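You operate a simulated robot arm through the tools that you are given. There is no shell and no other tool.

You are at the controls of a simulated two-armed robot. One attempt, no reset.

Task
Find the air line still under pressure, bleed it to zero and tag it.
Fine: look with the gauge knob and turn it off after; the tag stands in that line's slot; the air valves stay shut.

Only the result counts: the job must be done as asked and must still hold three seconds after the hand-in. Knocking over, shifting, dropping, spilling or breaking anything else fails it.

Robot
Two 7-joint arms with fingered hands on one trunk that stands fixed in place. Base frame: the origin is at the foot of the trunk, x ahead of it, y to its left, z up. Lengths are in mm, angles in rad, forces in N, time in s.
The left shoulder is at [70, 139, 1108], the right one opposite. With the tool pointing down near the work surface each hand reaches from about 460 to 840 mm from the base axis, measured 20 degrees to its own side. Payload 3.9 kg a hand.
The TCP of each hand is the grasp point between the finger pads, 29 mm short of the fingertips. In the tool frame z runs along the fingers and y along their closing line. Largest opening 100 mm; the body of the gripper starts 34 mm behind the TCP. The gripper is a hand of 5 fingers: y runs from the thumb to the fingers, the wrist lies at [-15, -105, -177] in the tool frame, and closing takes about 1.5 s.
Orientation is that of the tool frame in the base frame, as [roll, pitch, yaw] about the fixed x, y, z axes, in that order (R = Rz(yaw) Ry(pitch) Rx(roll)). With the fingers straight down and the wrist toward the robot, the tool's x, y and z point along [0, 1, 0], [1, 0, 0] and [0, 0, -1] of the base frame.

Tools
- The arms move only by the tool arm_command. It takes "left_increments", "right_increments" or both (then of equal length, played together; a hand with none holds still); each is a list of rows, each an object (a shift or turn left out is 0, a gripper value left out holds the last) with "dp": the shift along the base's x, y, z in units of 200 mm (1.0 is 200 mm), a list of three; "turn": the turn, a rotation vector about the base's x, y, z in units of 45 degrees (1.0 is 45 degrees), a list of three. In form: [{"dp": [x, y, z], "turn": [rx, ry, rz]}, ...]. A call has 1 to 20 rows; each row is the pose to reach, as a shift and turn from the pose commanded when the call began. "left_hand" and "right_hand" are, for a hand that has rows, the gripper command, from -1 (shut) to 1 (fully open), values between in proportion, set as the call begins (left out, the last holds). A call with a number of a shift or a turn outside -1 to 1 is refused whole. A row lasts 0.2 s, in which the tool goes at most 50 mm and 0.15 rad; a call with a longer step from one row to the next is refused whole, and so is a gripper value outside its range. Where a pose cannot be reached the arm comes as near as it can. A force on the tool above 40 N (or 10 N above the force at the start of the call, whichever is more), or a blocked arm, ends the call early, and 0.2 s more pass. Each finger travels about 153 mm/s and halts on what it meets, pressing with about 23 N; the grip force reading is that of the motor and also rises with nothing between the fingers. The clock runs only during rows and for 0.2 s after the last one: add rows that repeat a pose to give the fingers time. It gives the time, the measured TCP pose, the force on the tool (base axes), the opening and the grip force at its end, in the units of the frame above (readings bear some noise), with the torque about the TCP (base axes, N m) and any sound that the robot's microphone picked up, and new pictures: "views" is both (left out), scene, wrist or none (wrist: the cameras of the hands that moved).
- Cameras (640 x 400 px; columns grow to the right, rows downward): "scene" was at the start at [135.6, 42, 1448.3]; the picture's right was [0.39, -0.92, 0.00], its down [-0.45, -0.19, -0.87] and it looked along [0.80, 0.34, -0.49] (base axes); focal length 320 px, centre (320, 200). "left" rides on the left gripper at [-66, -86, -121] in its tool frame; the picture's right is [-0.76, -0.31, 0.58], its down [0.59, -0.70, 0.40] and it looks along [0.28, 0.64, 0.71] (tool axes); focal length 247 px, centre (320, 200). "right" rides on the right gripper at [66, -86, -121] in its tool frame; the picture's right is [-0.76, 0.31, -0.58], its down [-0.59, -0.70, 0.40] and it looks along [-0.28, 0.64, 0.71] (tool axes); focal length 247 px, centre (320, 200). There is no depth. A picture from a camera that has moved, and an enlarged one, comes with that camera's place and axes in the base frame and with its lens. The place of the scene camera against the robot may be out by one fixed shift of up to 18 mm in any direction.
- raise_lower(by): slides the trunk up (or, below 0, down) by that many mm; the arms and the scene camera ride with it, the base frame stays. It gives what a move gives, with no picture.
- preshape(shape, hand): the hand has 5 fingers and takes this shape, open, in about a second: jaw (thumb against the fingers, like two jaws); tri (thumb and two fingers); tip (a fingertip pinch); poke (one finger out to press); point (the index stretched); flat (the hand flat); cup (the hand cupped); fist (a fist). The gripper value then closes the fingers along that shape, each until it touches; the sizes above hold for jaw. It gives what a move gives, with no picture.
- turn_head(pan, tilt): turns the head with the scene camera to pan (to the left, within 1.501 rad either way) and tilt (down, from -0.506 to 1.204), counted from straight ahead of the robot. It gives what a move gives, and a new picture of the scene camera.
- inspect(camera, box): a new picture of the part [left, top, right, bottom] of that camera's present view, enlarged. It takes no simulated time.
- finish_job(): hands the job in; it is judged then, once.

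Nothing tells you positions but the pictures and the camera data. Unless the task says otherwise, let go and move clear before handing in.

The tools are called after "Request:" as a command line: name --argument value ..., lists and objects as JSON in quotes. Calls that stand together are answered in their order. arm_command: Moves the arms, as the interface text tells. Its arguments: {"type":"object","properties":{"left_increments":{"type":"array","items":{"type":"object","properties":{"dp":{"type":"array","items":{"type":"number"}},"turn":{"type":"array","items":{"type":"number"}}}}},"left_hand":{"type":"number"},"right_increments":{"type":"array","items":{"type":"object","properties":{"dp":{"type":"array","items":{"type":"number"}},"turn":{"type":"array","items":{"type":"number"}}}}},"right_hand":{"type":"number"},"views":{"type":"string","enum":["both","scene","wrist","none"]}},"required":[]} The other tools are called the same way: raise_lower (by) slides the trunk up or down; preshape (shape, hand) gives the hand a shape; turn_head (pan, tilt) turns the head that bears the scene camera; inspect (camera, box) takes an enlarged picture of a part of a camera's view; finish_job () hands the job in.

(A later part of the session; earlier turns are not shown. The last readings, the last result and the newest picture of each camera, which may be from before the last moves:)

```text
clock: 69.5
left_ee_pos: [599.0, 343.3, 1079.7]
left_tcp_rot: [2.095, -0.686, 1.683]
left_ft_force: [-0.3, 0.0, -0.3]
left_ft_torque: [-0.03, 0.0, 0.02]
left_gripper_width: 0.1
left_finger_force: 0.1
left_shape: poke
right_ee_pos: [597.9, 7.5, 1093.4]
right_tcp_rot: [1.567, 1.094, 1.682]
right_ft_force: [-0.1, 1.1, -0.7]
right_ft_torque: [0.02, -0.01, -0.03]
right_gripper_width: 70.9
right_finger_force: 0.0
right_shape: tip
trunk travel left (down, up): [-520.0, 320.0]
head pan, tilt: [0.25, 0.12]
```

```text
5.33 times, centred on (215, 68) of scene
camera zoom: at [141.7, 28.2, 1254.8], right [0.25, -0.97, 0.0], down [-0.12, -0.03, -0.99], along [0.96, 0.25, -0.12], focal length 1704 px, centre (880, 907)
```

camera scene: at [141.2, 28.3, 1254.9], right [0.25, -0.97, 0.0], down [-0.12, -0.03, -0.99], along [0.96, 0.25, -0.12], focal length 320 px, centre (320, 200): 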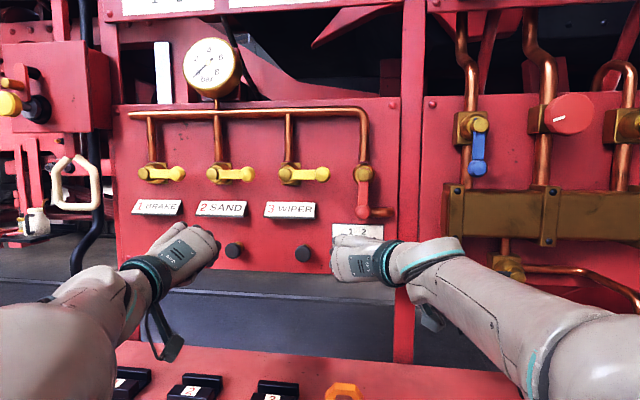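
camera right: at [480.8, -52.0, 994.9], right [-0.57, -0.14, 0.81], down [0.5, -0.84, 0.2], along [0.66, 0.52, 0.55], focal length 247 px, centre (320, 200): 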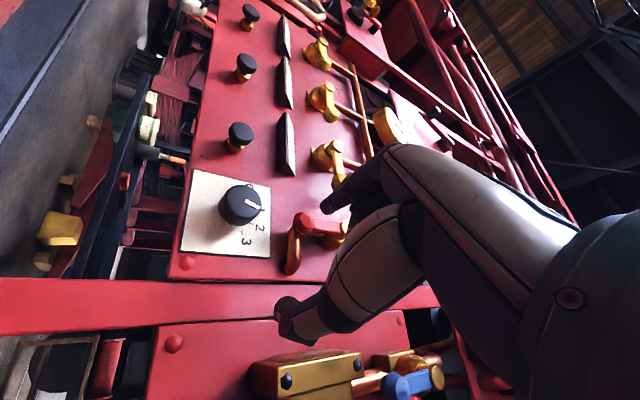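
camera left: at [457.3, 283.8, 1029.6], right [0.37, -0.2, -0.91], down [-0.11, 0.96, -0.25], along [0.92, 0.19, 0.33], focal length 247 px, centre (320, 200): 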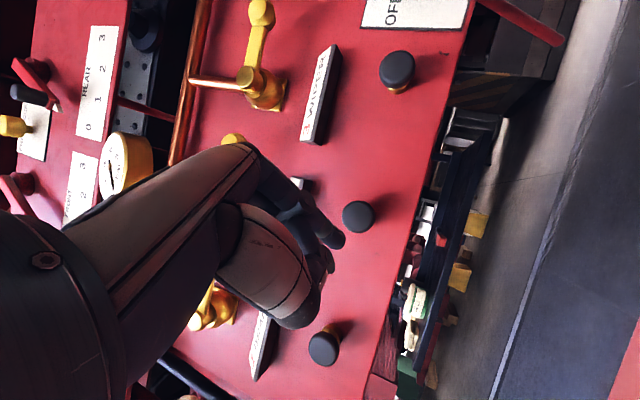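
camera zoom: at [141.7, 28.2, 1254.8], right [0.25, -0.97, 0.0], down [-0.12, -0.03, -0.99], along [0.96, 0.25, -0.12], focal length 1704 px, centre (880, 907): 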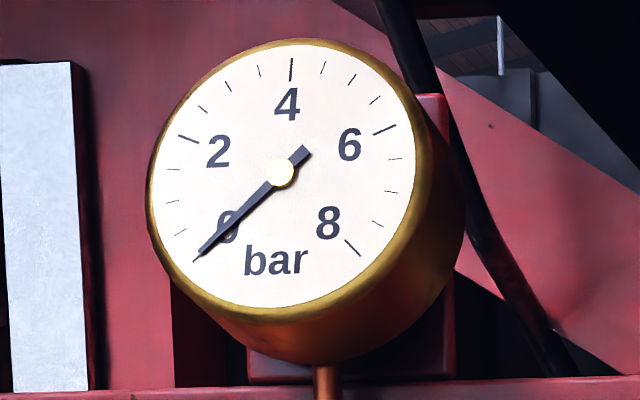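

The pointer is exactly on 1 and the gauge reads 0 there. I'll repeat the grip and turn the last 40° to OFF.

Request:
arm_command --right_increments '[{"dp": [0, 0.15, -0.05]}, {"dp": [0, 0.3, -0.1]}, {"dp": [0.02, 0.395, -0.1]}, {"dp": [0.12, 0.41, -0.1]}, {"dp": [0.25, 0.423, -0.1]}, {"dp": [0.38, 0.437, -0.1]}, {"dp": [0.5, 0.45, -0.1]}, {"dp": [0.5, 0.45, -0.1]}, {"dp": [0.5, 0.45, -0.1]}]' --views "none"

Request:
arm_command --right_increments '[{"dp": [0, 0, 0]}, {"dp": [0, 0, 0]}, {"dp": [0, 0, 0]}, {"dp": [0, 0, 0]}, {"dp": [0, 0, 0]}]' --right_hand -0.6 --views "none"

Request:
arm_command --right_increments '[{"turn": [-0.1768, -0.0196, 0]}, {"turn": [-0.3536, -0.0392, 0]}, {"turn": [-0.5304, -0.0588, 0]}, {"turn": [-0.7072, -0.0784, 0]}, {"turn": [-0.884, -0.098, 0]}, {"turn": [-0.91, -0.1005, 0]}, {"turn": [-0.91, -0.1005, 0]}, {"turn": [-0.91, -0.1005, 0]}]' --views "none"

Request:
arm_command --right_increments '[{"dp": [0, 0, 0]}, {"dp": [0, 0, 0]}, {"dp": [0, 0, 0]}, {"dp": [-0.05, -0.005, 0]}, {"dp": [-0.15, -0.015, 0]}, {"dp": [-0.3, -0.03, 0.0], "turn": [0.1768, 0.0196, 0]}, {"dp": [-0.45, -0.15, 0.0], "turn": [0.3536, 0.0392, 0]}, {"dp": [-0.5, -0.3, 0.05], "turn": [0.5304, 0.0588, 0]}, {"dp": [-0.5, -0.45, 0.1], "turn": [0.7072, 0.0784, 0]}, {"dp": [-0.5, -0.45, 0.1], "turn": [0.884, 0.098, 0]}, {"dp": [-0.5, -0.45, 0.1], "turn": [0.884, 0.098, 0]}]' --right_hand 0.42 --views "scene"

Request:
inspect --camera "scene" --box '[325, 215, 395, 280]'

```text
clock: 71.5
left_ee_pos: [599.6, 344.9, 1078.4]
left_tcp_rot: [2.099, -0.687, 1.68]
left_ft_force: [0.3, 0.0, 0.2]
left_ft_torque: [0.01, -0.01, 0.01]
left_gripper_width: 0.0
left_finger_force: 0.0
left_shape: poke
right_ee_pos: [698.4, 98.9, 1072.3]
right_tcp_rot: [1.569, 1.096, 1.686]
right_ft_force: [0.9, 1.1, 0.0]
right_ft_torque: [0.03, 0.01, -0.02]
right_gripper_width: 70.5
right_finger_force: 0.1
right_shape: tip
trunk travel left (down, up): [-520.0, 320.0]
head pan, tilt: [0.25, 0.12]
```

```text
clock: 72.7
left_ee_pos: [599.5, 344.3, 1077.9]
left_tcp_rot: [2.095, -0.684, 1.684]
left_ft_force: [0.7, 0.6, 0.0]
left_ft_torque: [0.03, -0.01, -0.01]
left_gripper_width: 0.1
left_finger_force: 0.0
left_shape: poke
right_ee_pos: [698.1, 98.3, 1072.9]
right_tcp_rot: [1.567, 1.096, 1.683]
right_ft_force: [-0.7, 1.7, -0.4]
right_ft_torque: [-0.02, 0.07, 0.02]
right_gripper_width: 31.4
right_finger_force: 22.6
right_shape: tip
trunk travel left (down, up): [-520.0, 320.0]
head pan, tilt: [0.25, 0.12]
```

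```text
clock: 74.5
left_ee_pos: [600.1, 343.1, 1077.8]
left_tcp_rot: [2.097, -0.685, 1.681]
left_ft_force: [0.7, 0.9, -0.1]
left_ft_torque: [-0.02, 0.0, 0.01]
left_gripper_width: 0.0
left_finger_force: 0.1
left_shape: poke
right_ee_pos: [698.3, 97.4, 1073.8]
right_tcp_rot: [-1.585, 1.331, -1.471]
right_ft_force: [-5.1, -0.5, -8.4]
right_ft_torque: [-0.09, 0.12, 0.0]
right_gripper_width: 31.9
right_finger_force: 23.5
right_shape: tip
trunk travel left (down, up): [-520.0, 320.0]
head pan, tilt: [0.25, 0.12]
```

```text
clock: 76.9
left_ee_pos: [599.6, 343.4, 1078.7]
left_tcp_rot: [2.097, -0.686, 1.679]
left_ft_force: [-0.3, 0.3, 0.4]
left_ft_torque: [-0.01, 0.0, 0.0]
left_gripper_width: 0.0
left_finger_force: 0.0
left_shape: poke
right_ee_pos: [598.7, 9.6, 1093.6]
right_tcp_rot: [1.572, 1.112, 1.689]
right_ft_force: [1.0, 0.0, 0.3]
right_ft_torque: [-0.02, 0.03, 0.02]
right_gripper_width: 70.8
right_finger_force: 0.2
right_shape: tip
trunk travel left (down, up): [-520.0, 320.0]
head pan, tilt: [0.25, 0.12]
camera scene: at [141.7, 28.2, 1254.8], right [0.25, -0.97, 0.0], down [-0.12, -0.03, -0.99], along [0.96, 0.25, -0.12], focal length 320 px, centre (320, 200)
```

scene: 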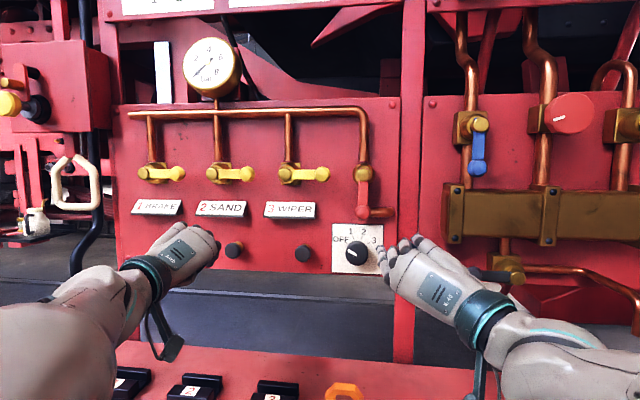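

```text
6.15 times, centred on (360, 248) of scene
camera zoom: at [141.7, 28.2, 1254.8], right [0.25, -0.97, 0.0], down [-0.12, -0.03, -0.99], along [0.96, 0.25, -0.12], focal length 1966 px, centre (74, -92)
```

zoom: 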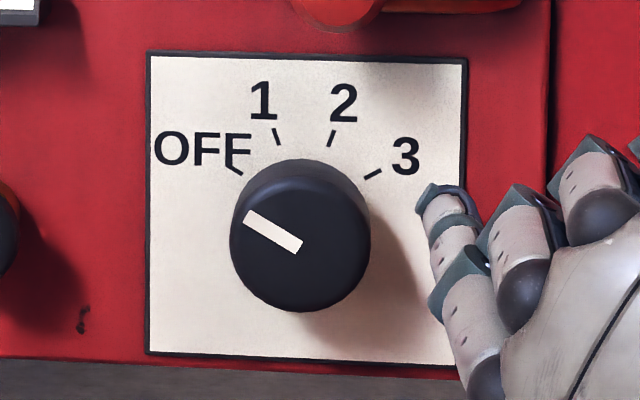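

The pointer is back on OFF, so the gauge part is done. Next is the tag: I'll pull both hands back from the panel and raise the trunk to its original height for top-down work.

Request:
arm_command --left_increments '[{"dp": [-0.1, 0.1, 0]}, {"dp": [-0.2, 0.2, 0]}, {"dp": [-0.3, 0.3, 0.05]}, {"dp": [-0.3, 0.3, 0.05]}]' --right_increments '[{"dp": [-0.1, -0.1, 0]}, {"dp": [-0.2, -0.2, 0]}, {"dp": [-0.3, -0.3, 0]}, {"dp": [-0.3, -0.3, 0]}]' --views "scene"

```text
clock: 77.9
left_ee_pos: [536.8, 401.5, 1090.0]
left_tcp_rot: [2.095, -0.689, 1.683]
left_ft_force: [-0.4, -0.4, -0.1]
left_ft_torque: [0.01, -0.02, -0.03]
left_gripper_width: 0.0
left_finger_force: 0.1
left_shape: poke
right_ee_pos: [538.4, -50.0, 1093.1]
right_tcp_rot: [1.572, 1.117, 1.692]
right_ft_force: [-0.5, -0.1, 0.5]
right_ft_torque: [0.0, -0.01, -0.01]
right_gripper_width: 70.7
right_finger_force: 0.0
right_shape: tip
trunk travel left (down, up): [-520.0, 320.0]
head pan, tilt: [0.25, 0.12]
camera scene: at [142.4, 29.8, 1254.7], right [0.25, -0.97, 0.0], down [-0.12, -0.03, -0.99], along [0.96, 0.25, -0.12], focal length 320 px, centre (320, 200)
```

scene: 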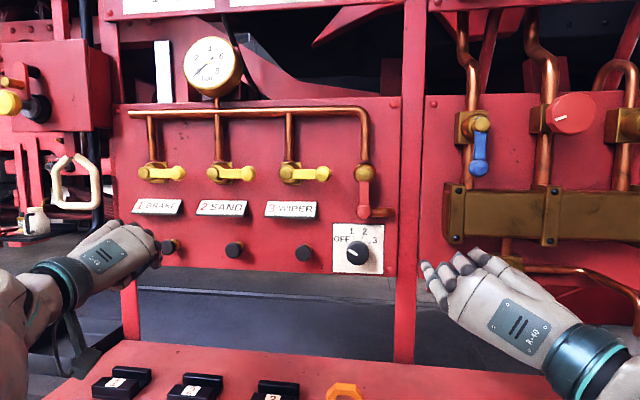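

Both hands are clear. I'll raise the trunk 230 mm, look down at the bench, and set the left hand to the tip pinch.

Request:
raise_lower --by 230

Request:
preshape --shape "tip" --hand "left"

Request:
turn_head --pan 0.35 --tilt 0.8

```text
clock: 80.3
left_ee_pos: [538.6, 400.7, 1319.0]
left_tcp_rot: [2.095, -0.688, 1.681]
left_ft_force: [0.5, 0.4, 0.9]
left_ft_torque: [0.0, 0.0, 0.01]
left_gripper_width: 0.2
left_finger_force: 0.2
left_shape: poke
right_ee_pos: [539.3, -50.2, 1324.3]
right_tcp_rot: [1.573, 1.116, 1.692]
right_ft_force: [-0.4, -1.0, 0.6]
right_ft_torque: [-0.01, 0.01, 0.0]
right_gripper_width: 70.9
right_finger_force: 0.0
right_shape: tip
trunk travel left (down, up): [-750.0, 90.0]
head pan, tilt: [0.25, 0.12]
```

```text
clock: 81.2
left_ee_pos: [538.1, 400.8, 1320.6]
left_tcp_rot: [2.096, -0.689, 1.678]
left_ft_force: [0.1, 1.0, -0.4]
left_ft_torque: [0.03, -0.01, -0.02]
left_gripper_width: 99.8
left_finger_force: 0.1
left_shape: tip
right_ee_pos: [539.7, -50.3, 1323.4]
right_tcp_rot: [1.573, 1.116, 1.69]
right_ft_force: [0.0, -0.2, -0.1]
right_ft_torque: [-0.01, 0.01, 0.0]
right_gripper_width: 70.8
right_finger_force: 0.0
right_shape: tip
trunk travel left (down, up): [-750.0, 90.0]
head pan, tilt: [0.25, 0.12]
```

```text
clock: 82.2
left_ee_pos: [538.1, 400.0, 1319.3]
left_tcp_rot: [2.097, -0.69, 1.683]
left_ft_force: [-0.4, 0.4, 0.7]
left_ft_torque: [-0.08, 0.04, -0.02]
left_gripper_width: 99.7
left_finger_force: 0.1
left_shape: tip
right_ee_pos: [538.9, -50.3, 1323.8]
right_tcp_rot: [1.567, 1.115, 1.685]
right_ft_force: [0.1, -0.4, 0.0]
right_ft_torque: [0.01, 0.0, -0.03]
right_gripper_width: 70.5
right_finger_force: 0.0
right_shape: tip
trunk travel left (down, up): [-750.0, 90.0]
head pan, tilt: [0.351, 0.799]
camera scene: at [128.1, 33.9, 1423.8], right [0.34, -0.94, 0.0], down [-0.67, -0.25, -0.7], along [0.66, 0.24, -0.72], focal length 320 px, centre (320, 200)
```

scene: 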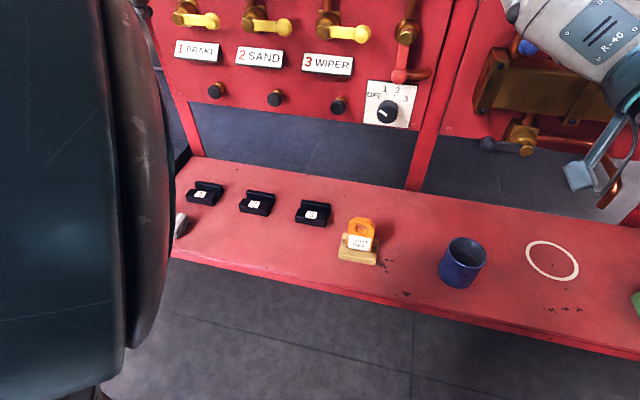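

The bench view shows the tag upright in its wooden stand and the three slots clear. I'll move the right hand aside while rolling the left hand back toward pointing down.

Request:
arm_command --left_increments '[{"turn": [-0.175, -0.019, 0]}, {"turn": [-0.35, -0.039, 0]}, {"turn": [-0.525, -0.058, 0]}, {"turn": [-0.7, -0.077, 0]}, {"turn": [-0.872, -0.097, 0]}, {"turn": [-0.872, -0.097, 0]}]' --right_increments '[{"dp": [-0.06, -0.18, 0]}, {"dp": [-0.12, -0.36, 0]}, {"dp": [-0.18, -0.54, 0]}, {"dp": [-0.24, -0.72, 0]}, {"dp": [-0.3, -0.9, 0]}, {"dp": [-0.3, -0.9, 0]}]' --views "none"

Request:
arm_command --left_increments '[{"dp": [0, -0.1, 0], "turn": [-0.0183, 0.1657, 0]}, {"dp": [0, -0.2, 0], "turn": [-0.0367, 0.3314, 0]}, {"dp": [0, -0.3, -0.05], "turn": [-0.055, 0.497, 0]}, {"dp": [0, -0.4, -0.1], "turn": [-0.0733, 0.6627, 0]}, {"dp": [0, -0.5, -0.15], "turn": [-0.0917, 0.8284, 0]}, {"dp": [0, -0.6, -0.2], "turn": [-0.11, 0.994, 0]}]' --views "none"

Request:
arm_command --left_increments '[{"dp": [0, -0.15, -0.1], "turn": [-0.0183, 0.1657, 0]}, {"dp": [0, -0.3, -0.2], "turn": [-0.0367, 0.331, 0]}, {"dp": [-0.03, -0.5, -0.3], "turn": [-0.0367, 0.331, 0]}, {"dp": [-0.06, -0.7, -0.4], "turn": [-0.0367, 0.331, 0]}, {"dp": [-0.09, -0.85, -0.45], "turn": [-0.0367, 0.331, 0]}, {"dp": [-0.09, -0.85, -0.45], "turn": [-0.0367, 0.331, 0]}]'

```text
clock: 83.6
left_ee_pos: [539.8, 396.7, 1321.8]
left_tcp_rot: [2.094, -0.008, 1.68]
left_ft_force: [-0.4, -0.6, -0.9]
left_ft_torque: [0.03, -0.01, -0.01]
left_gripper_width: 99.9
left_finger_force: 0.0
left_shape: tip
right_ee_pos: [523.9, -170.2, 1312.9]
right_tcp_rot: [1.563, 1.114, 1.679]
right_ft_force: [0.0, 0.5, -0.4]
right_ft_torque: [0.03, 0.02, 0.02]
right_gripper_width: 71.0
right_finger_force: 0.0
right_shape: tip
right hand out of reach, approached as far as the arm can: row 3, 4, 5, 6
trunk travel left (down, up): [-750.0, 90.0]
head pan, tilt: [0.351, 0.799]
```

```text
clock: 85.0
left_ee_pos: [568.2, 300.0, 1284.2]
left_tcp_rot: [2.885, 0.005, 1.679]
left_ft_force: [-0.2, -0.3, -0.3]
left_ft_torque: [0.03, 0.0, 0.02]
left_gripper_width: 100.0
left_finger_force: 0.1
left_shape: tip
left hand out of reach, approached as far as the arm can: row 1, 2, 3, 4, 5, 6
right_ee_pos: [522.6, -169.9, 1313.5]
right_tcp_rot: [1.563, 1.114, 1.678]
right_ft_force: [-0.1, -0.1, 0.7]
right_ft_torque: [-0.04, 0.01, 0.03]
right_gripper_width: 70.9
right_finger_force: 0.1
right_shape: tip
trunk travel left (down, up): [-750.0, 90.0]
head pan, tilt: [0.351, 0.799]
```

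```text
clock: 86.4
left_ee_pos: [589.6, 138.7, 1202.5]
left_tcp_rot: [-3.137, 0.019, 1.681]
left_ft_force: [0.0, 0.5, -0.1]
left_ft_torque: [0.01, -0.01, 0.02]
left_gripper_width: 100.0
left_finger_force: 0.1
left_shape: tip
left hand out of reach, approached as far as the arm can: row 3, 4, 5, 6
right_ee_pos: [523.0, -170.4, 1313.3]
right_tcp_rot: [1.567, 1.116, 1.684]
right_ft_force: [-0.8, 0.8, 0.3]
right_ft_torque: [-0.03, 0.02, 0.01]
right_gripper_width: 71.0
right_finger_force: 0.0
right_shape: tip
trunk travel left (down, up): [-750.0, 90.0]
head pan, tilt: [0.351, 0.799]
camera scene: at [128.0, 34.6, 1423.7], right [0.34, -0.94, 0.0], down [-0.67, -0.25, -0.7], along [0.65, 0.24, -0.72], focal length 320 px, centre (320, 200)
camera left: at [512.4, 65.8, 1326.3], right [-0.22, -0.8, -0.56], down [-0.76, 0.5, -0.41], along [0.6, 0.34, -0.72], focal length 247 px, centre (320, 200)
```

scene: 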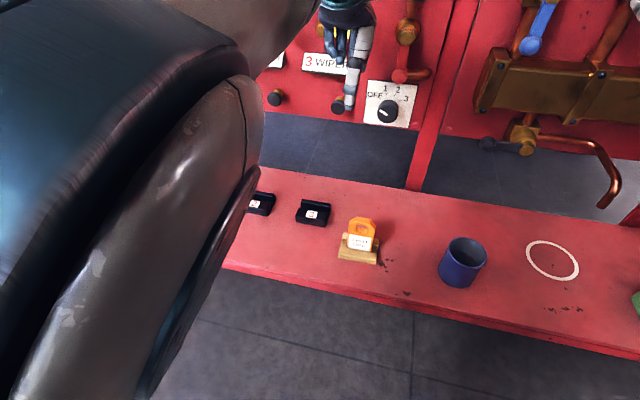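
left: 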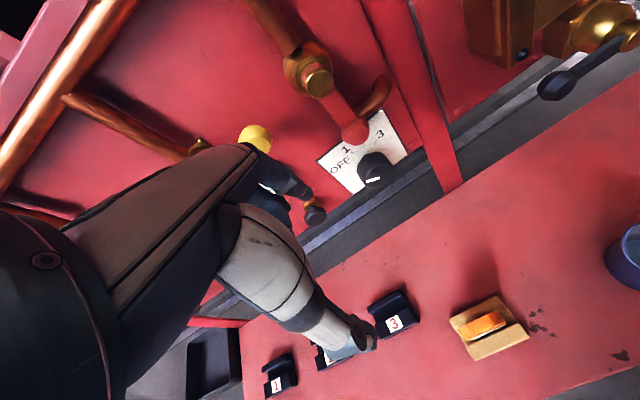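

The arm is over-reached at this height. I'll half-close the pinch and drop lower over the tag, where top-down reach should be good, staying well above the tag top (about z 957).

Request:
arm_command --left_increments '[{"dp": [0, 0, -0.1]}, {"dp": [0, -0.03, -0.22]}, {"dp": [0.0, -0.06, -0.34]}, {"dp": [0.0, -0.09, -0.46]}, {"dp": [0.0, -0.11, -0.56]}, {"dp": [0.0, -0.125, -0.6]}, {"dp": [0.0, -0.125, -0.6]}, {"dp": [0.0, -0.125, -0.6]}]' --left_hand 0

```text
clock: 88.2
left_ee_pos: [590.5, 105.2, 1083.7]
left_tcp_rot: [3.141, 0.006, 1.671]
left_ft_force: [0.9, 0.5, 0.5]
left_ft_torque: [0.02, 0.0, 0.02]
left_gripper_width: 50.4
left_finger_force: 0.0
left_shape: tip
right_ee_pos: [523.4, -170.1, 1312.5]
right_tcp_rot: [1.561, 1.113, 1.677]
right_ft_force: [-0.4, 0.1, -0.8]
right_ft_torque: [-0.02, -0.03, 0.01]
right_gripper_width: 70.9
right_finger_force: 0.0
right_shape: tip
trunk travel left (down, up): [-750.0, 90.0]
head pan, tilt: [0.351, 0.799]
camera scene: at [128.1, 33.9, 1423.7], right [0.34, -0.94, 0.0], down [-0.67, -0.25, -0.7], along [0.65, 0.24, -0.72], focal length 320 px, centre (320, 200)
camera left: at [512.1, 30.9, 1206.1], right [-0.23, -0.79, -0.57], down [-0.76, 0.51, -0.4], along [0.61, 0.34, -0.71], focal length 247 px, centre (320, 200)
```

scene: 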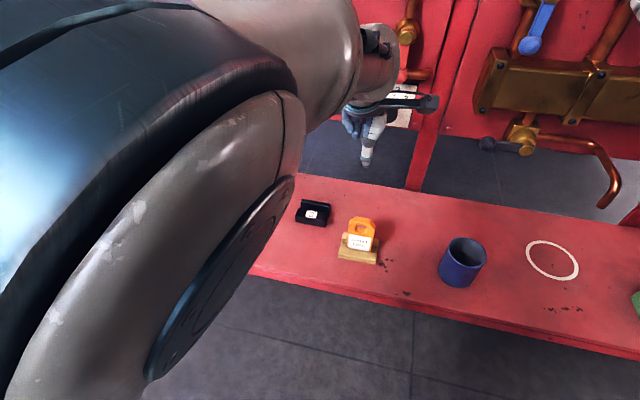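
left: 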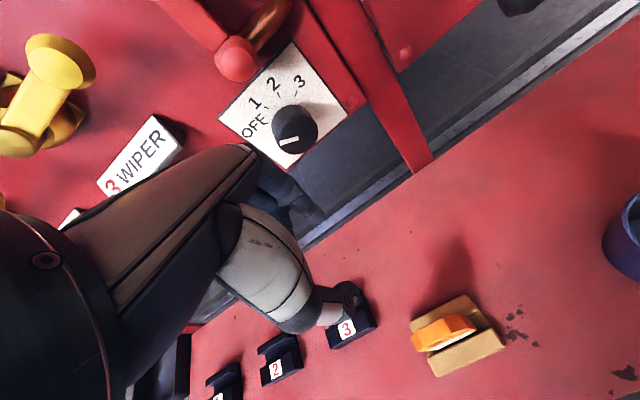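

The arm can't reach back far enough with the shoulder this high, because the wrist ends up too close to it. I'll lower the trunk in steps, lifting the hand each time so it stays at a safe height.

Request:
arm_command --left_increments '[{"dp": [0, 0, 0.2]}, {"dp": [0, 0, 0.4]}, {"dp": [0, 0, 0.5]}, {"dp": [0, 0, 0.5]}]' --views "none"

Request:
raise_lower --by -100

Request:
arm_command --left_increments '[{"dp": [0, 0, 0.2]}, {"dp": [0, 0, 0.4]}, {"dp": [0, 0, 0.5]}, {"dp": [0, 0, 0.5]}]'

```text
clock: 89.2
left_ee_pos: [590.6, 104.4, 1179.1]
left_tcp_rot: [3.141, -0.005, 1.673]
left_ft_force: [0.0, 0.6, -0.2]
left_ft_torque: [0.01, 0.0, 0.02]
left_gripper_width: 50.1
left_finger_force: 0.0
left_shape: tip
right_ee_pos: [523.3, -171.0, 1312.5]
right_tcp_rot: [1.562, 1.112, 1.677]
right_ft_force: [0.0, -0.2, 0.1]
right_ft_torque: [0.0, -0.02, 0.03]
right_gripper_width: 70.7
right_finger_force: 0.0
right_shape: tip
trunk travel left (down, up): [-750.0, 90.0]
head pan, tilt: [0.351, 0.799]
```

```text
clock: 90.6
left_ee_pos: [590.6, 104.3, 1080.0]
left_tcp_rot: [3.141, -0.004, 1.673]
left_ft_force: [-0.4, -0.2, -0.4]
left_ft_torque: [0.03, 0.01, 0.02]
left_gripper_width: 50.0
left_finger_force: 0.2
left_shape: tip
right_ee_pos: [522.8, -169.7, 1212.2]
right_tcp_rot: [1.565, 1.114, 1.682]
right_ft_force: [-0.1, 0.3, -0.4]
right_ft_torque: [0.01, 0.01, 0.01]
right_gripper_width: 71.0
right_finger_force: 0.1
right_shape: tip
trunk travel left (down, up): [-650.0, 190.0]
head pan, tilt: [0.351, 0.799]
```

```text
clock: 91.6
left_ee_pos: [588.9, 104.8, 1179.4]
left_tcp_rot: [-3.139, -0.005, 1.673]
left_ft_force: [0.5, -1.1, 0.3]
left_ft_torque: [0.02, 0.01, -0.05]
left_gripper_width: 50.4
left_finger_force: 0.1
left_shape: tip
right_ee_pos: [523.4, -169.8, 1212.0]
right_tcp_rot: [1.559, 1.115, 1.675]
right_ft_force: [0.4, -0.1, -0.6]
right_ft_torque: [0.0, -0.01, 0.02]
right_gripper_width: 70.8
right_finger_force: 0.0
right_shape: tip
trunk travel left (down, up): [-650.0, 190.0]
head pan, tilt: [0.351, 0.799]
camera scene: at [128.0, 33.9, 1323.7], right [0.34, -0.94, 0.0], down [-0.67, -0.25, -0.7], along [0.65, 0.24, -0.72], focal length 320 px, centre (320, 200)
camera left: at [511.3, 29.6, 1302.0], right [-0.23, -0.78, -0.58], down [-0.76, 0.52, -0.4], along [0.61, 0.35, -0.71], focal length 247 px, centre (320, 200)
```

scene: 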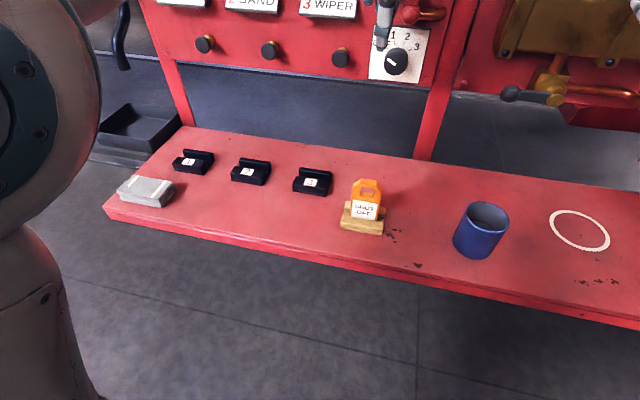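
left: 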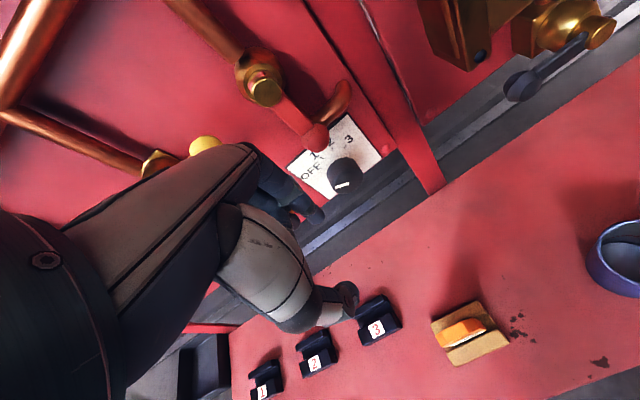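

The view is clear now. I'll command a pull-back in x and check whether the arm follows.

Request:
arm_command --left_increments '[{"dp": [-0.15, 0, 0]}, {"dp": [-0.3, 0, 0]}, {"dp": [-0.35, 0, 0]}, {"dp": [-0.35, 0, 0]}]' --views "scene"

```text
clock: 92.6
left_ee_pos: [518.6, 105.7, 1180.7]
left_tcp_rot: [3.139, -0.006, 1.672]
left_ft_force: [-0.1, -0.5, -0.1]
left_ft_torque: [-0.01, 0.01, -0.01]
left_gripper_width: 50.5
left_finger_force: 0.1
left_shape: tip
right_ee_pos: [522.1, -169.3, 1213.4]
right_tcp_rot: [1.568, 1.113, 1.684]
right_ft_force: [0.0, 0.7, 0.4]
right_ft_torque: [0.01, -0.02, 0.04]
right_gripper_width: 71.1
right_finger_force: 0.1
right_shape: tip
trunk travel left (down, up): [-650.0, 190.0]
head pan, tilt: [0.351, 0.799]
camera scene: at [128.0, 34.1, 1323.7], right [0.34, -0.94, 0.0], down [-0.67, -0.25, -0.7], along [0.65, 0.24, -0.72], focal length 320 px, centre (320, 200)
```

scene: 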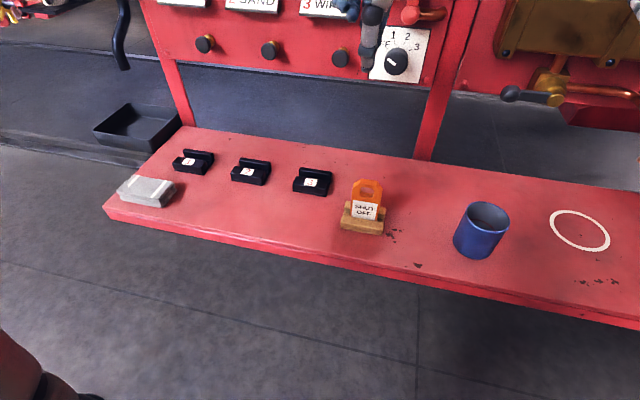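

It followed fully, and the commands re-base when a pose is out of reach. The tag top is near (531,78,~960), about 52 mm wide along y. I'll move above it to z≈1040 and look straight down between the fingers.

Request:
arm_command --left_increments '[{"dp": [0.02, -0.05, -0.15]}, {"dp": [0.04, -0.1, -0.3]}, {"dp": [0.06, -0.1375, -0.45]}, {"dp": [0.0625, -0.1375, -0.6]}, {"dp": [0.0625, -0.1375, -0.7]}, {"dp": [0.0625, -0.1375, -0.7]}, {"dp": [0.0625, -0.1375, -0.7]}]'

Request:
inspect --camera "left" --box '[220, 160, 440, 360]'

Request:
inspect --camera "scene" --box '[300, 120, 440, 260]'

```text
clock: 94.2
left_ee_pos: [534.0, 76.7, 1039.9]
left_tcp_rot: [-3.141, -0.005, 1.671]
left_ft_force: [0.2, 0.5, 0.1]
left_ft_torque: [0.01, 0.01, 0.01]
left_gripper_width: 50.1
left_finger_force: 0.0
left_shape: tip
right_ee_pos: [523.2, -171.1, 1213.0]
right_tcp_rot: [1.562, 1.113, 1.679]
right_ft_force: [-0.7, 0.2, 0.5]
right_ft_torque: [-0.02, -0.02, 0.03]
right_gripper_width: 71.0
right_finger_force: 0.1
right_shape: tip
trunk travel left (down, up): [-650.0, 190.0]
head pan, tilt: [0.351, 0.799]
camera scene: at [128.1, 33.9, 1323.7], right [0.34, -0.94, 0.0], down [-0.67, -0.25, -0.7], along [0.65, 0.24, -0.72], focal length 320 px, centre (320, 200)
camera left: at [455.5, 2.2, 1162.4], right [-0.23, -0.78, -0.58], down [-0.76, 0.52, -0.4], along [0.61, 0.35, -0.71], focal length 247 px, centre (320, 200)
```

scene: 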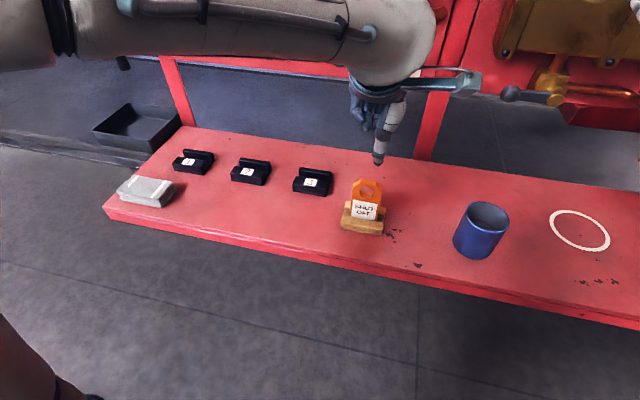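
left: 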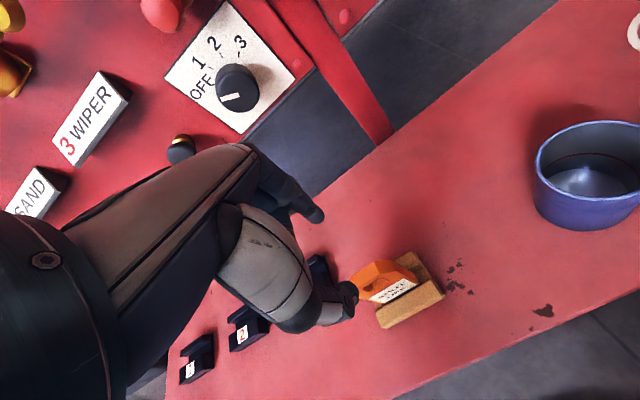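

```text
2.00 times, centred on (330, 260) of left
camera zoom: at [455.5, 2.2, 1162.4], right [-0.23, -0.78, -0.58], down [-0.76, 0.52, -0.4], along [0.61, 0.35, -0.71], focal length 494 px, centre (300, 80)
```

zoom: 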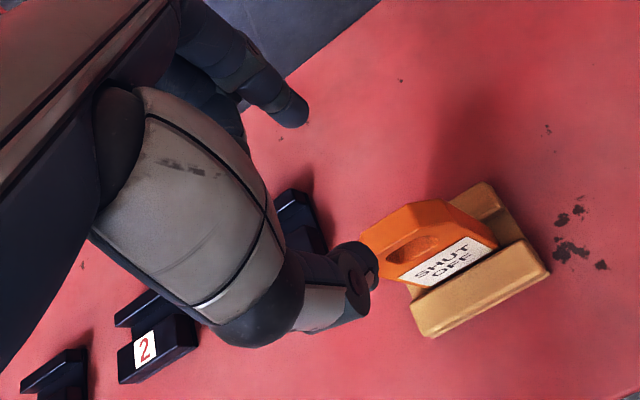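

```text
2.86 times, centred on (370, 190) of scene
camera zoom: at [128.1, 33.9, 1323.7], right [0.34, -0.94, 0.0], down [-0.67, -0.25, -0.7], along [0.65, 0.24, -0.72], focal length 913 px, centre (177, 229)
```

zoom: 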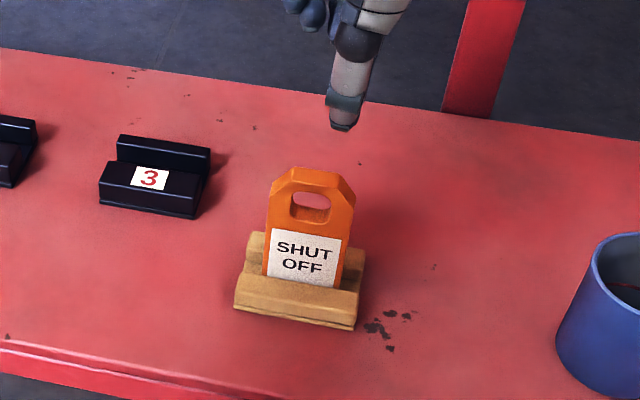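

The tag is centred near (529.5,80), its top about z 965, parallel to the panel. I'll shift slightly and descend to just above its top, then check.

Request:
arm_command --left_increments '[{"dp": [-0.0225, 0.0165, -0.06]}, {"dp": [-0.0225, 0.0165, -0.14]}, {"dp": [-0.0225, 0.0165, -0.18]}, {"dp": [-0.0225, 0.0165, -0.18]}]'

Request:
inspect --camera "left" --box '[220, 160, 440, 360]'

Request:
inspect --camera "scene" --box '[300, 120, 440, 260]'

```text
clock: 95.2
left_ee_pos: [529.4, 79.9, 1004.7]
left_tcp_rot: [-3.141, -0.006, 1.672]
left_ft_force: [0.2, -0.3, 0.0]
left_ft_torque: [0.0, 0.02, 0.01]
left_gripper_width: 49.9
left_finger_force: 0.1
left_shape: tip
right_ee_pos: [523.1, -170.4, 1212.3]
right_tcp_rot: [1.564, 1.114, 1.681]
right_ft_force: [-0.6, 0.9, 0.5]
right_ft_torque: [-0.01, 0.01, 0.0]
right_gripper_width: 70.9
right_finger_force: 0.1
right_shape: tip
trunk travel left (down, up): [-650.0, 190.0]
head pan, tilt: [0.351, 0.799]
camera scene: at [128.0, 34.0, 1323.7], right [0.34, -0.94, 0.0], down [-0.67, -0.25, -0.7], along [0.65, 0.24, -0.72], focal length 320 px, centre (320, 200)
camera left: at [451.2, 5.8, 1126.4], right [-0.23, -0.78, -0.58], down [-0.76, 0.52, -0.4], along [0.61, 0.35, -0.71], focal length 247 px, centre (320, 200)
```

scene: 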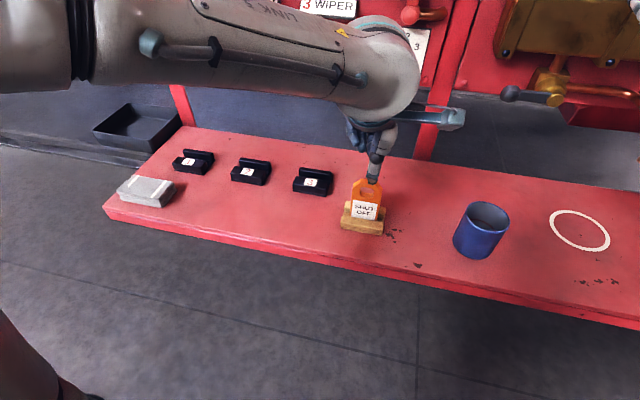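
left: 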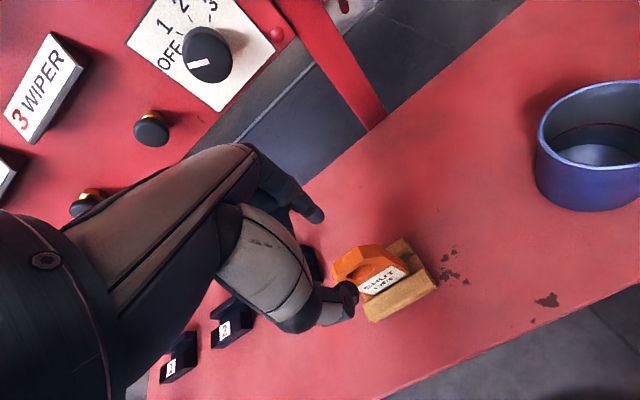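

```text
2.00 times, centred on (330, 260) of left
camera zoom: at [451.2, 5.8, 1126.4], right [-0.23, -0.78, -0.58], down [-0.76, 0.52, -0.4], along [0.61, 0.35, -0.71], focal length 494 px, centre (300, 80)
```

zoom: 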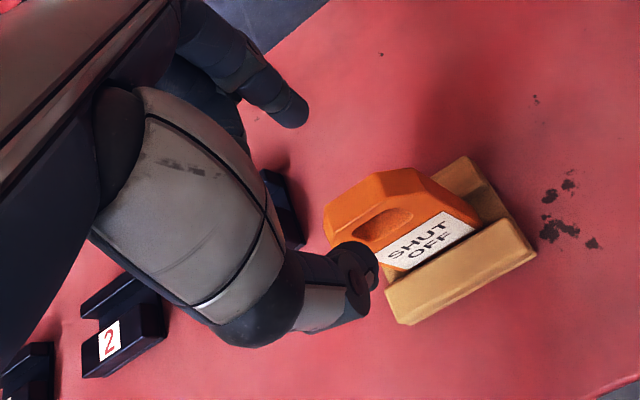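

```text
2.86 times, centred on (370, 190) of scene
camera zoom: at [128.0, 34.0, 1323.7], right [0.34, -0.94, 0.0], down [-0.67, -0.25, -0.7], along [0.65, 0.24, -0.72], focal length 913 px, centre (177, 229)
```

zoom: 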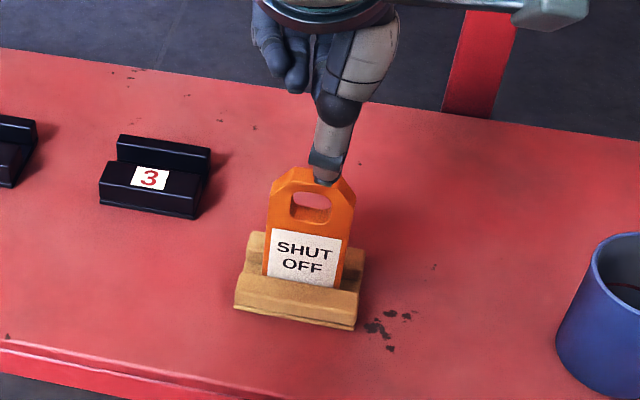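

I need to know whether the thumb is in front of or behind the tag, so I'll zoom in closer.

Request:
inspect --camera "scene" --box '[340, 150, 400, 210]'

Request:
inspect --camera "left" --box '[310, 220, 410, 310]'

```text
6.67 times, centred on (370, 180) of scene
camera zoom: at [128.0, 34.0, 1323.7], right [0.34, -0.94, 0.0], down [-0.67, -0.25, -0.7], along [0.65, 0.24, -0.72], focal length 2130 px, centre (-13, 333)
```

zoom: 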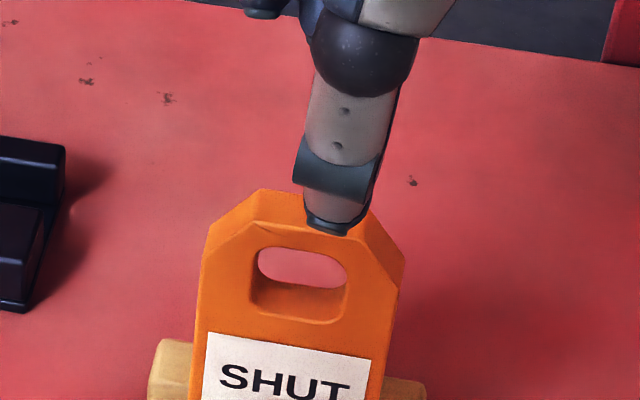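

```text
4.44 times, centred on (360, 265) of left
camera zoom: at [451.2, 5.8, 1126.4], right [-0.23, -0.78, -0.58], down [-0.76, 0.52, -0.4], along [0.61, 0.35, -0.71], focal length 1098 px, centre (142, -89)
```

zoom: 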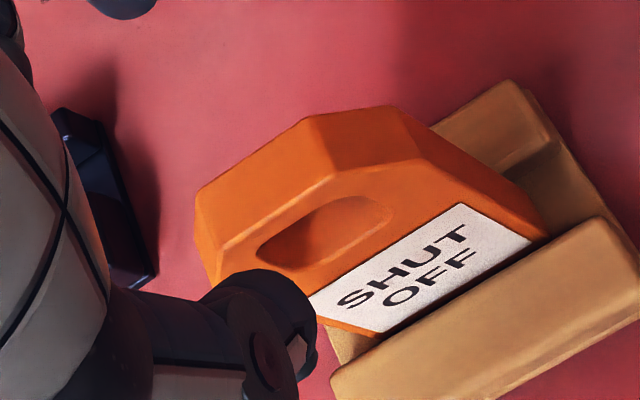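

The thumb is on the near side and the index on the far side. Refined, the tag top is (530,83,952) and it's about 12 mm thick, with the hole around z 926. I'll descend straight so the tips sit below the hole, then check before closing.

Request:
arm_command --left_increments '[{"dp": [0.002, 0.015, 0.0]}, {"dp": [0.002, 0.015, -0.1]}, {"dp": [0.002, 0.015, -0.2]}, {"dp": [0.002, 0.015, -0.3]}, {"dp": [0.002, 0.015, -0.385]}, {"dp": [0.002, 0.015, -0.385]}, {"dp": [0.002, 0.015, -0.385]}]'

Request:
inspect --camera "left" --box '[220, 160, 440, 360]'

Request:
inspect --camera "scene" --box '[320, 130, 420, 240]'

```text
clock: 96.8
left_ee_pos: [528.5, 82.9, 923.4]
left_tcp_rot: [-3.134, -0.009, 1.67]
left_ft_force: [0.0, -0.4, 1.0]
left_ft_torque: [0.0, 0.04, -0.04]
left_gripper_width: 50.1
left_finger_force: 0.0
left_shape: tip
right_ee_pos: [524.4, -170.1, 1211.9]
right_tcp_rot: [1.565, 1.114, 1.68]
right_ft_force: [0.9, 0.0, 0.2]
right_ft_torque: [0.01, -0.01, -0.01]
right_gripper_width: 70.7
right_finger_force: 0.1
right_shape: tip
trunk travel left (down, up): [-650.0, 190.0]
head pan, tilt: [0.351, 0.799]
camera scene: at [129.2, 33.7, 1323.1], right [0.34, -0.94, 0.0], down [-0.67, -0.25, -0.7], along [0.65, 0.24, -0.72], focal length 320 px, centre (320, 200)
camera left: at [450.4, 8.3, 1045.9], right [-0.23, -0.78, -0.58], down [-0.76, 0.52, -0.39], along [0.6, 0.35, -0.72], focal length 247 px, centre (320, 200)
```

scene: 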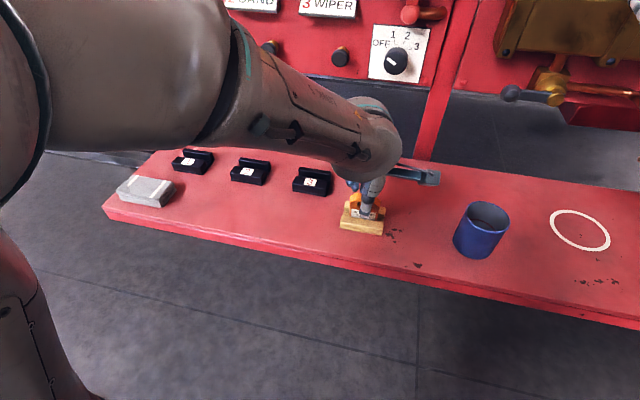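
left: 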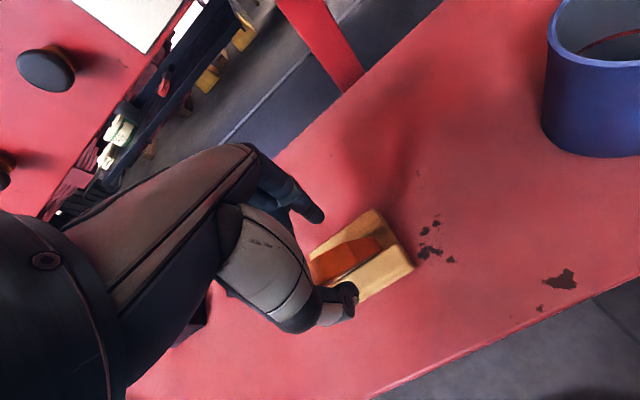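

```text
2.00 times, centred on (330, 260) of left
camera zoom: at [450.4, 8.3, 1045.9], right [-0.23, -0.78, -0.58], down [-0.76, 0.52, -0.39], along [0.6, 0.35, -0.72], focal length 494 px, centre (300, 80)
```

zoom: 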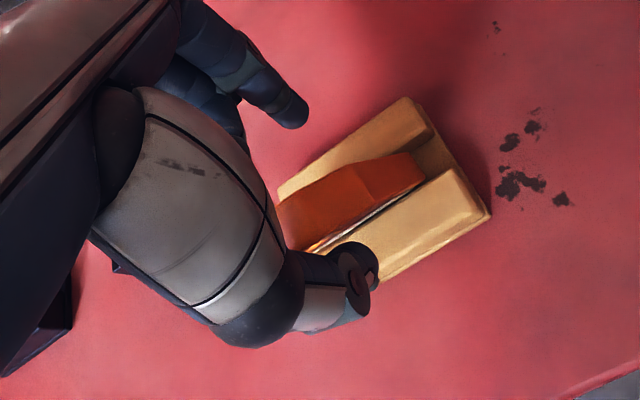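

```text
3.64 times, centred on (370, 185) of scene
camera zoom: at [129.2, 33.7, 1323.1], right [0.34, -0.94, 0.0], down [-0.67, -0.25, -0.7], along [0.65, 0.24, -0.72], focal length 1162 px, centre (138, 254)
```

zoom: 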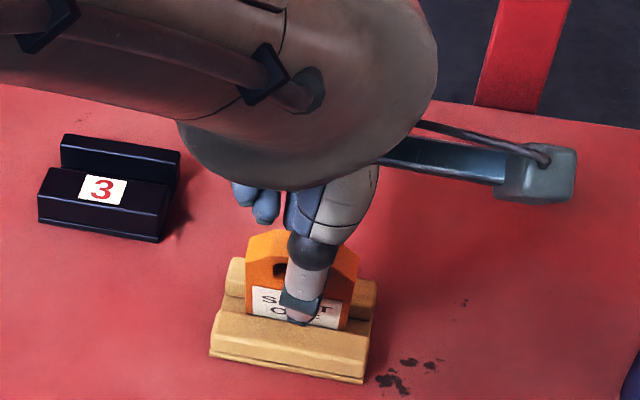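

The thumb is centred in front of the label, just above the holder. Closing on the tag.

Request:
arm_command --left_increments '[{"dp": [0, 0, 0]}, {"dp": [0, 0, 0]}, {"dp": [0, 0, 0]}, {"dp": [0, 0, 0]}, {"dp": [0, 0, 0]}]' --left_hand -1

Request:
inspect --camera "left" --box '[220, 160, 440, 360]'

Request:
inspect --camera "scene" --box '[320, 130, 420, 240]'

```text
clock: 98.0
left_ee_pos: [527.7, 84.1, 927.4]
left_tcp_rot: [-3.141, -0.006, 1.672]
left_ft_force: [0.0, 0.5, -0.3]
left_ft_torque: [0.02, -0.01, 0.01]
left_gripper_width: 12.1
left_finger_force: 23.1
left_shape: tip
right_ee_pos: [523.8, -170.3, 1212.0]
right_tcp_rot: [1.567, 1.115, 1.685]
right_ft_force: [0.8, -0.5, -0.3]
right_ft_torque: [0.01, 0.01, 0.04]
right_gripper_width: 71.0
right_finger_force: 0.0
right_shape: tip
trunk travel left (down, up): [-650.0, 190.0]
head pan, tilt: [0.351, 0.799]
camera scene: at [128.1, 33.9, 1323.7], right [0.34, -0.94, 0.0], down [-0.67, -0.25, -0.7], along [0.65, 0.24, -0.72], focal length 320 px, centre (320, 200)
camera left: at [450.3, 8.6, 1049.5], right [-0.23, -0.78, -0.58], down [-0.76, 0.52, -0.4], along [0.61, 0.35, -0.71], focal length 247 px, centre (320, 200)
```

scene: 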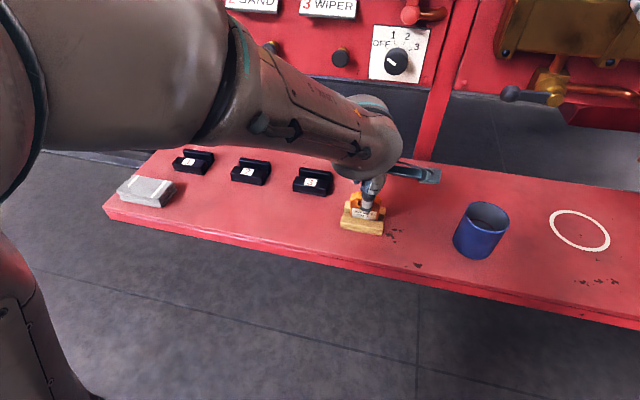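
left: 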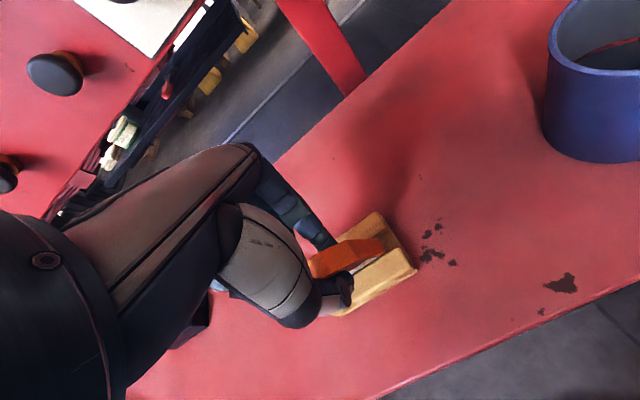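

```text
2.00 times, centred on (330, 260) of left
camera zoom: at [450.3, 8.6, 1049.5], right [-0.23, -0.78, -0.58], down [-0.76, 0.52, -0.4], along [0.61, 0.35, -0.71], focal length 494 px, centre (300, 80)
```

zoom: 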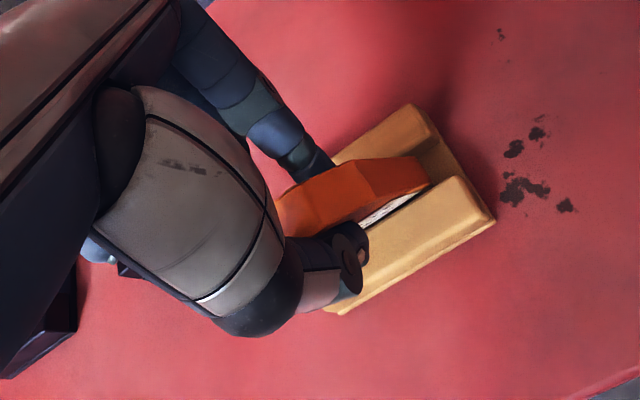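

```text
3.64 times, centred on (370, 185) of scene
camera zoom: at [128.1, 33.9, 1323.7], right [0.34, -0.94, 0.0], down [-0.67, -0.25, -0.7], along [0.65, 0.24, -0.72], focal length 1162 px, centre (138, 254)
```

zoom: 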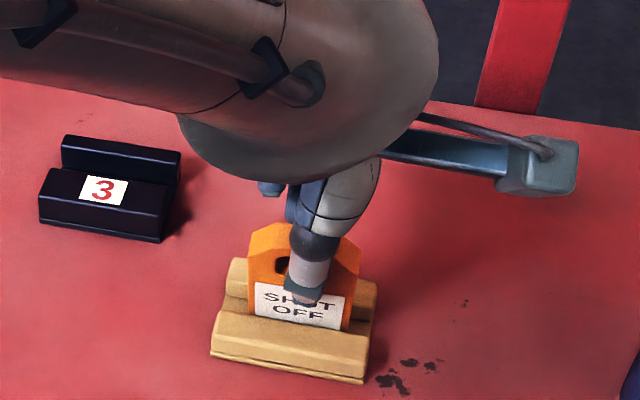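

It's gripped at 12.1 mm, matching the tag's thickness, with negligible side force. Lifting straight up.

Request:
arm_command --left_increments '[{"dp": [0, 0, 0.05]}, {"dp": [0, 0, 0.12]}, {"dp": [0, 0, 0.22]}, {"dp": [0, 0, 0.34]}, {"dp": [0, 0, 0.46]}, {"dp": [0, 0, 0.5]}, {"dp": [0, 0, 0.5]}]'

Request:
inspect --camera "scene" --box '[300, 100, 440, 240]'

Request:
inspect --camera "left" --box '[220, 160, 440, 360]'

```text
clock: 99.6
left_ee_pos: [527.6, 83.7, 1029.4]
left_tcp_rot: [3.141, -0.005, 1.673]
left_ft_force: [0.8, 1.0, -0.7]
left_ft_torque: [0.02, 0.0, -0.02]
left_gripper_width: 11.8
left_finger_force: 22.6
left_shape: tip
right_ee_pos: [523.7, -170.5, 1212.5]
right_tcp_rot: [1.561, 1.113, 1.676]
right_ft_force: [-0.4, 0.0, 0.5]
right_ft_torque: [0.02, 0.03, -0.02]
right_gripper_width: 71.0
right_finger_force: 0.1
right_shape: tip
trunk travel left (down, up): [-650.0, 190.0]
head pan, tilt: [0.351, 0.799]
camera scene: at [128.1, 33.9, 1323.7], right [0.34, -0.94, 0.0], down [-0.67, -0.25, -0.7], along [0.65, 0.24, -0.72], focal length 320 px, centre (320, 200)
camera left: at [450.6, 9.3, 1150.9], right [-0.23, -0.78, -0.58], down [-0.76, 0.52, -0.4], along [0.61, 0.35, -0.71], focal length 247 px, centre (320, 200)
```

scene: 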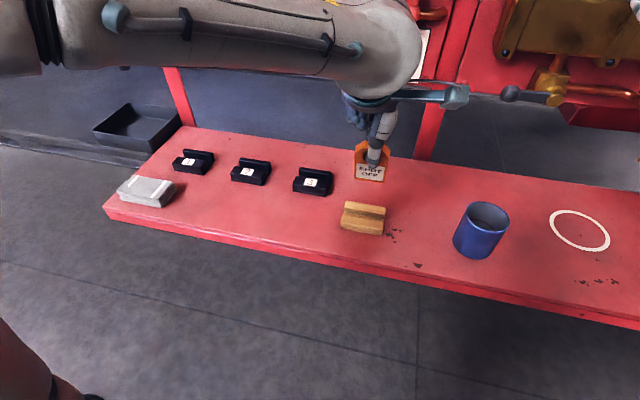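
left: 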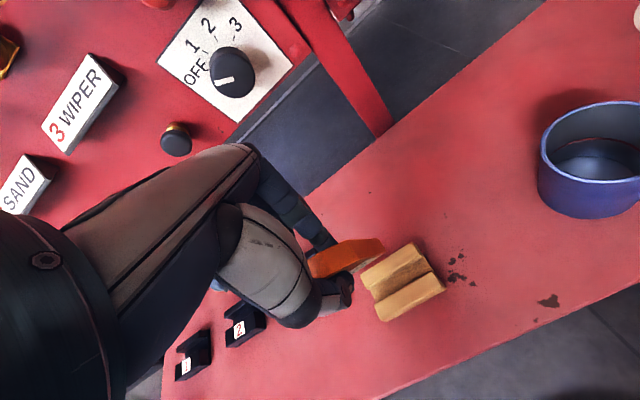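

```text
2.86 times, centred on (370, 170) of scene
camera zoom: at [128.1, 33.9, 1323.7], right [0.34, -0.94, 0.0], down [-0.67, -0.25, -0.7], along [0.65, 0.24, -0.72], focal length 913 px, centre (177, 286)
```

zoom: 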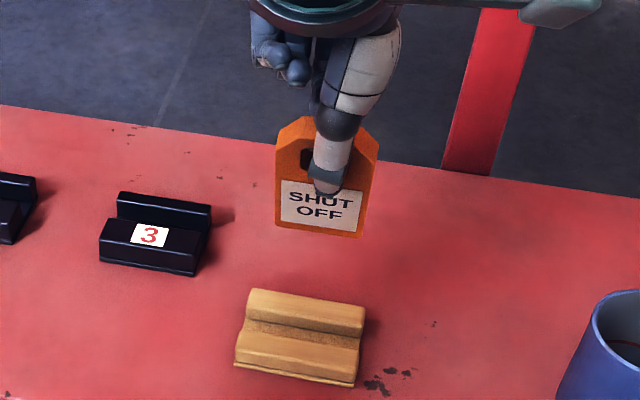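

```text
2.00 times, centred on (330, 260) of left
camera zoom: at [450.6, 9.3, 1150.9], right [-0.23, -0.78, -0.58], down [-0.76, 0.52, -0.4], along [0.61, 0.35, -0.71], focal length 494 px, centre (300, 80)
```

zoom: 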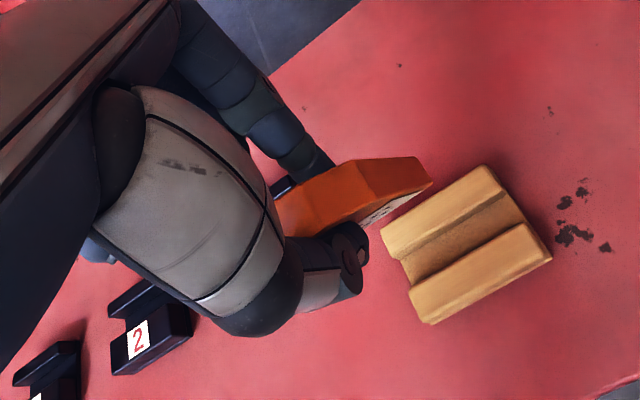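

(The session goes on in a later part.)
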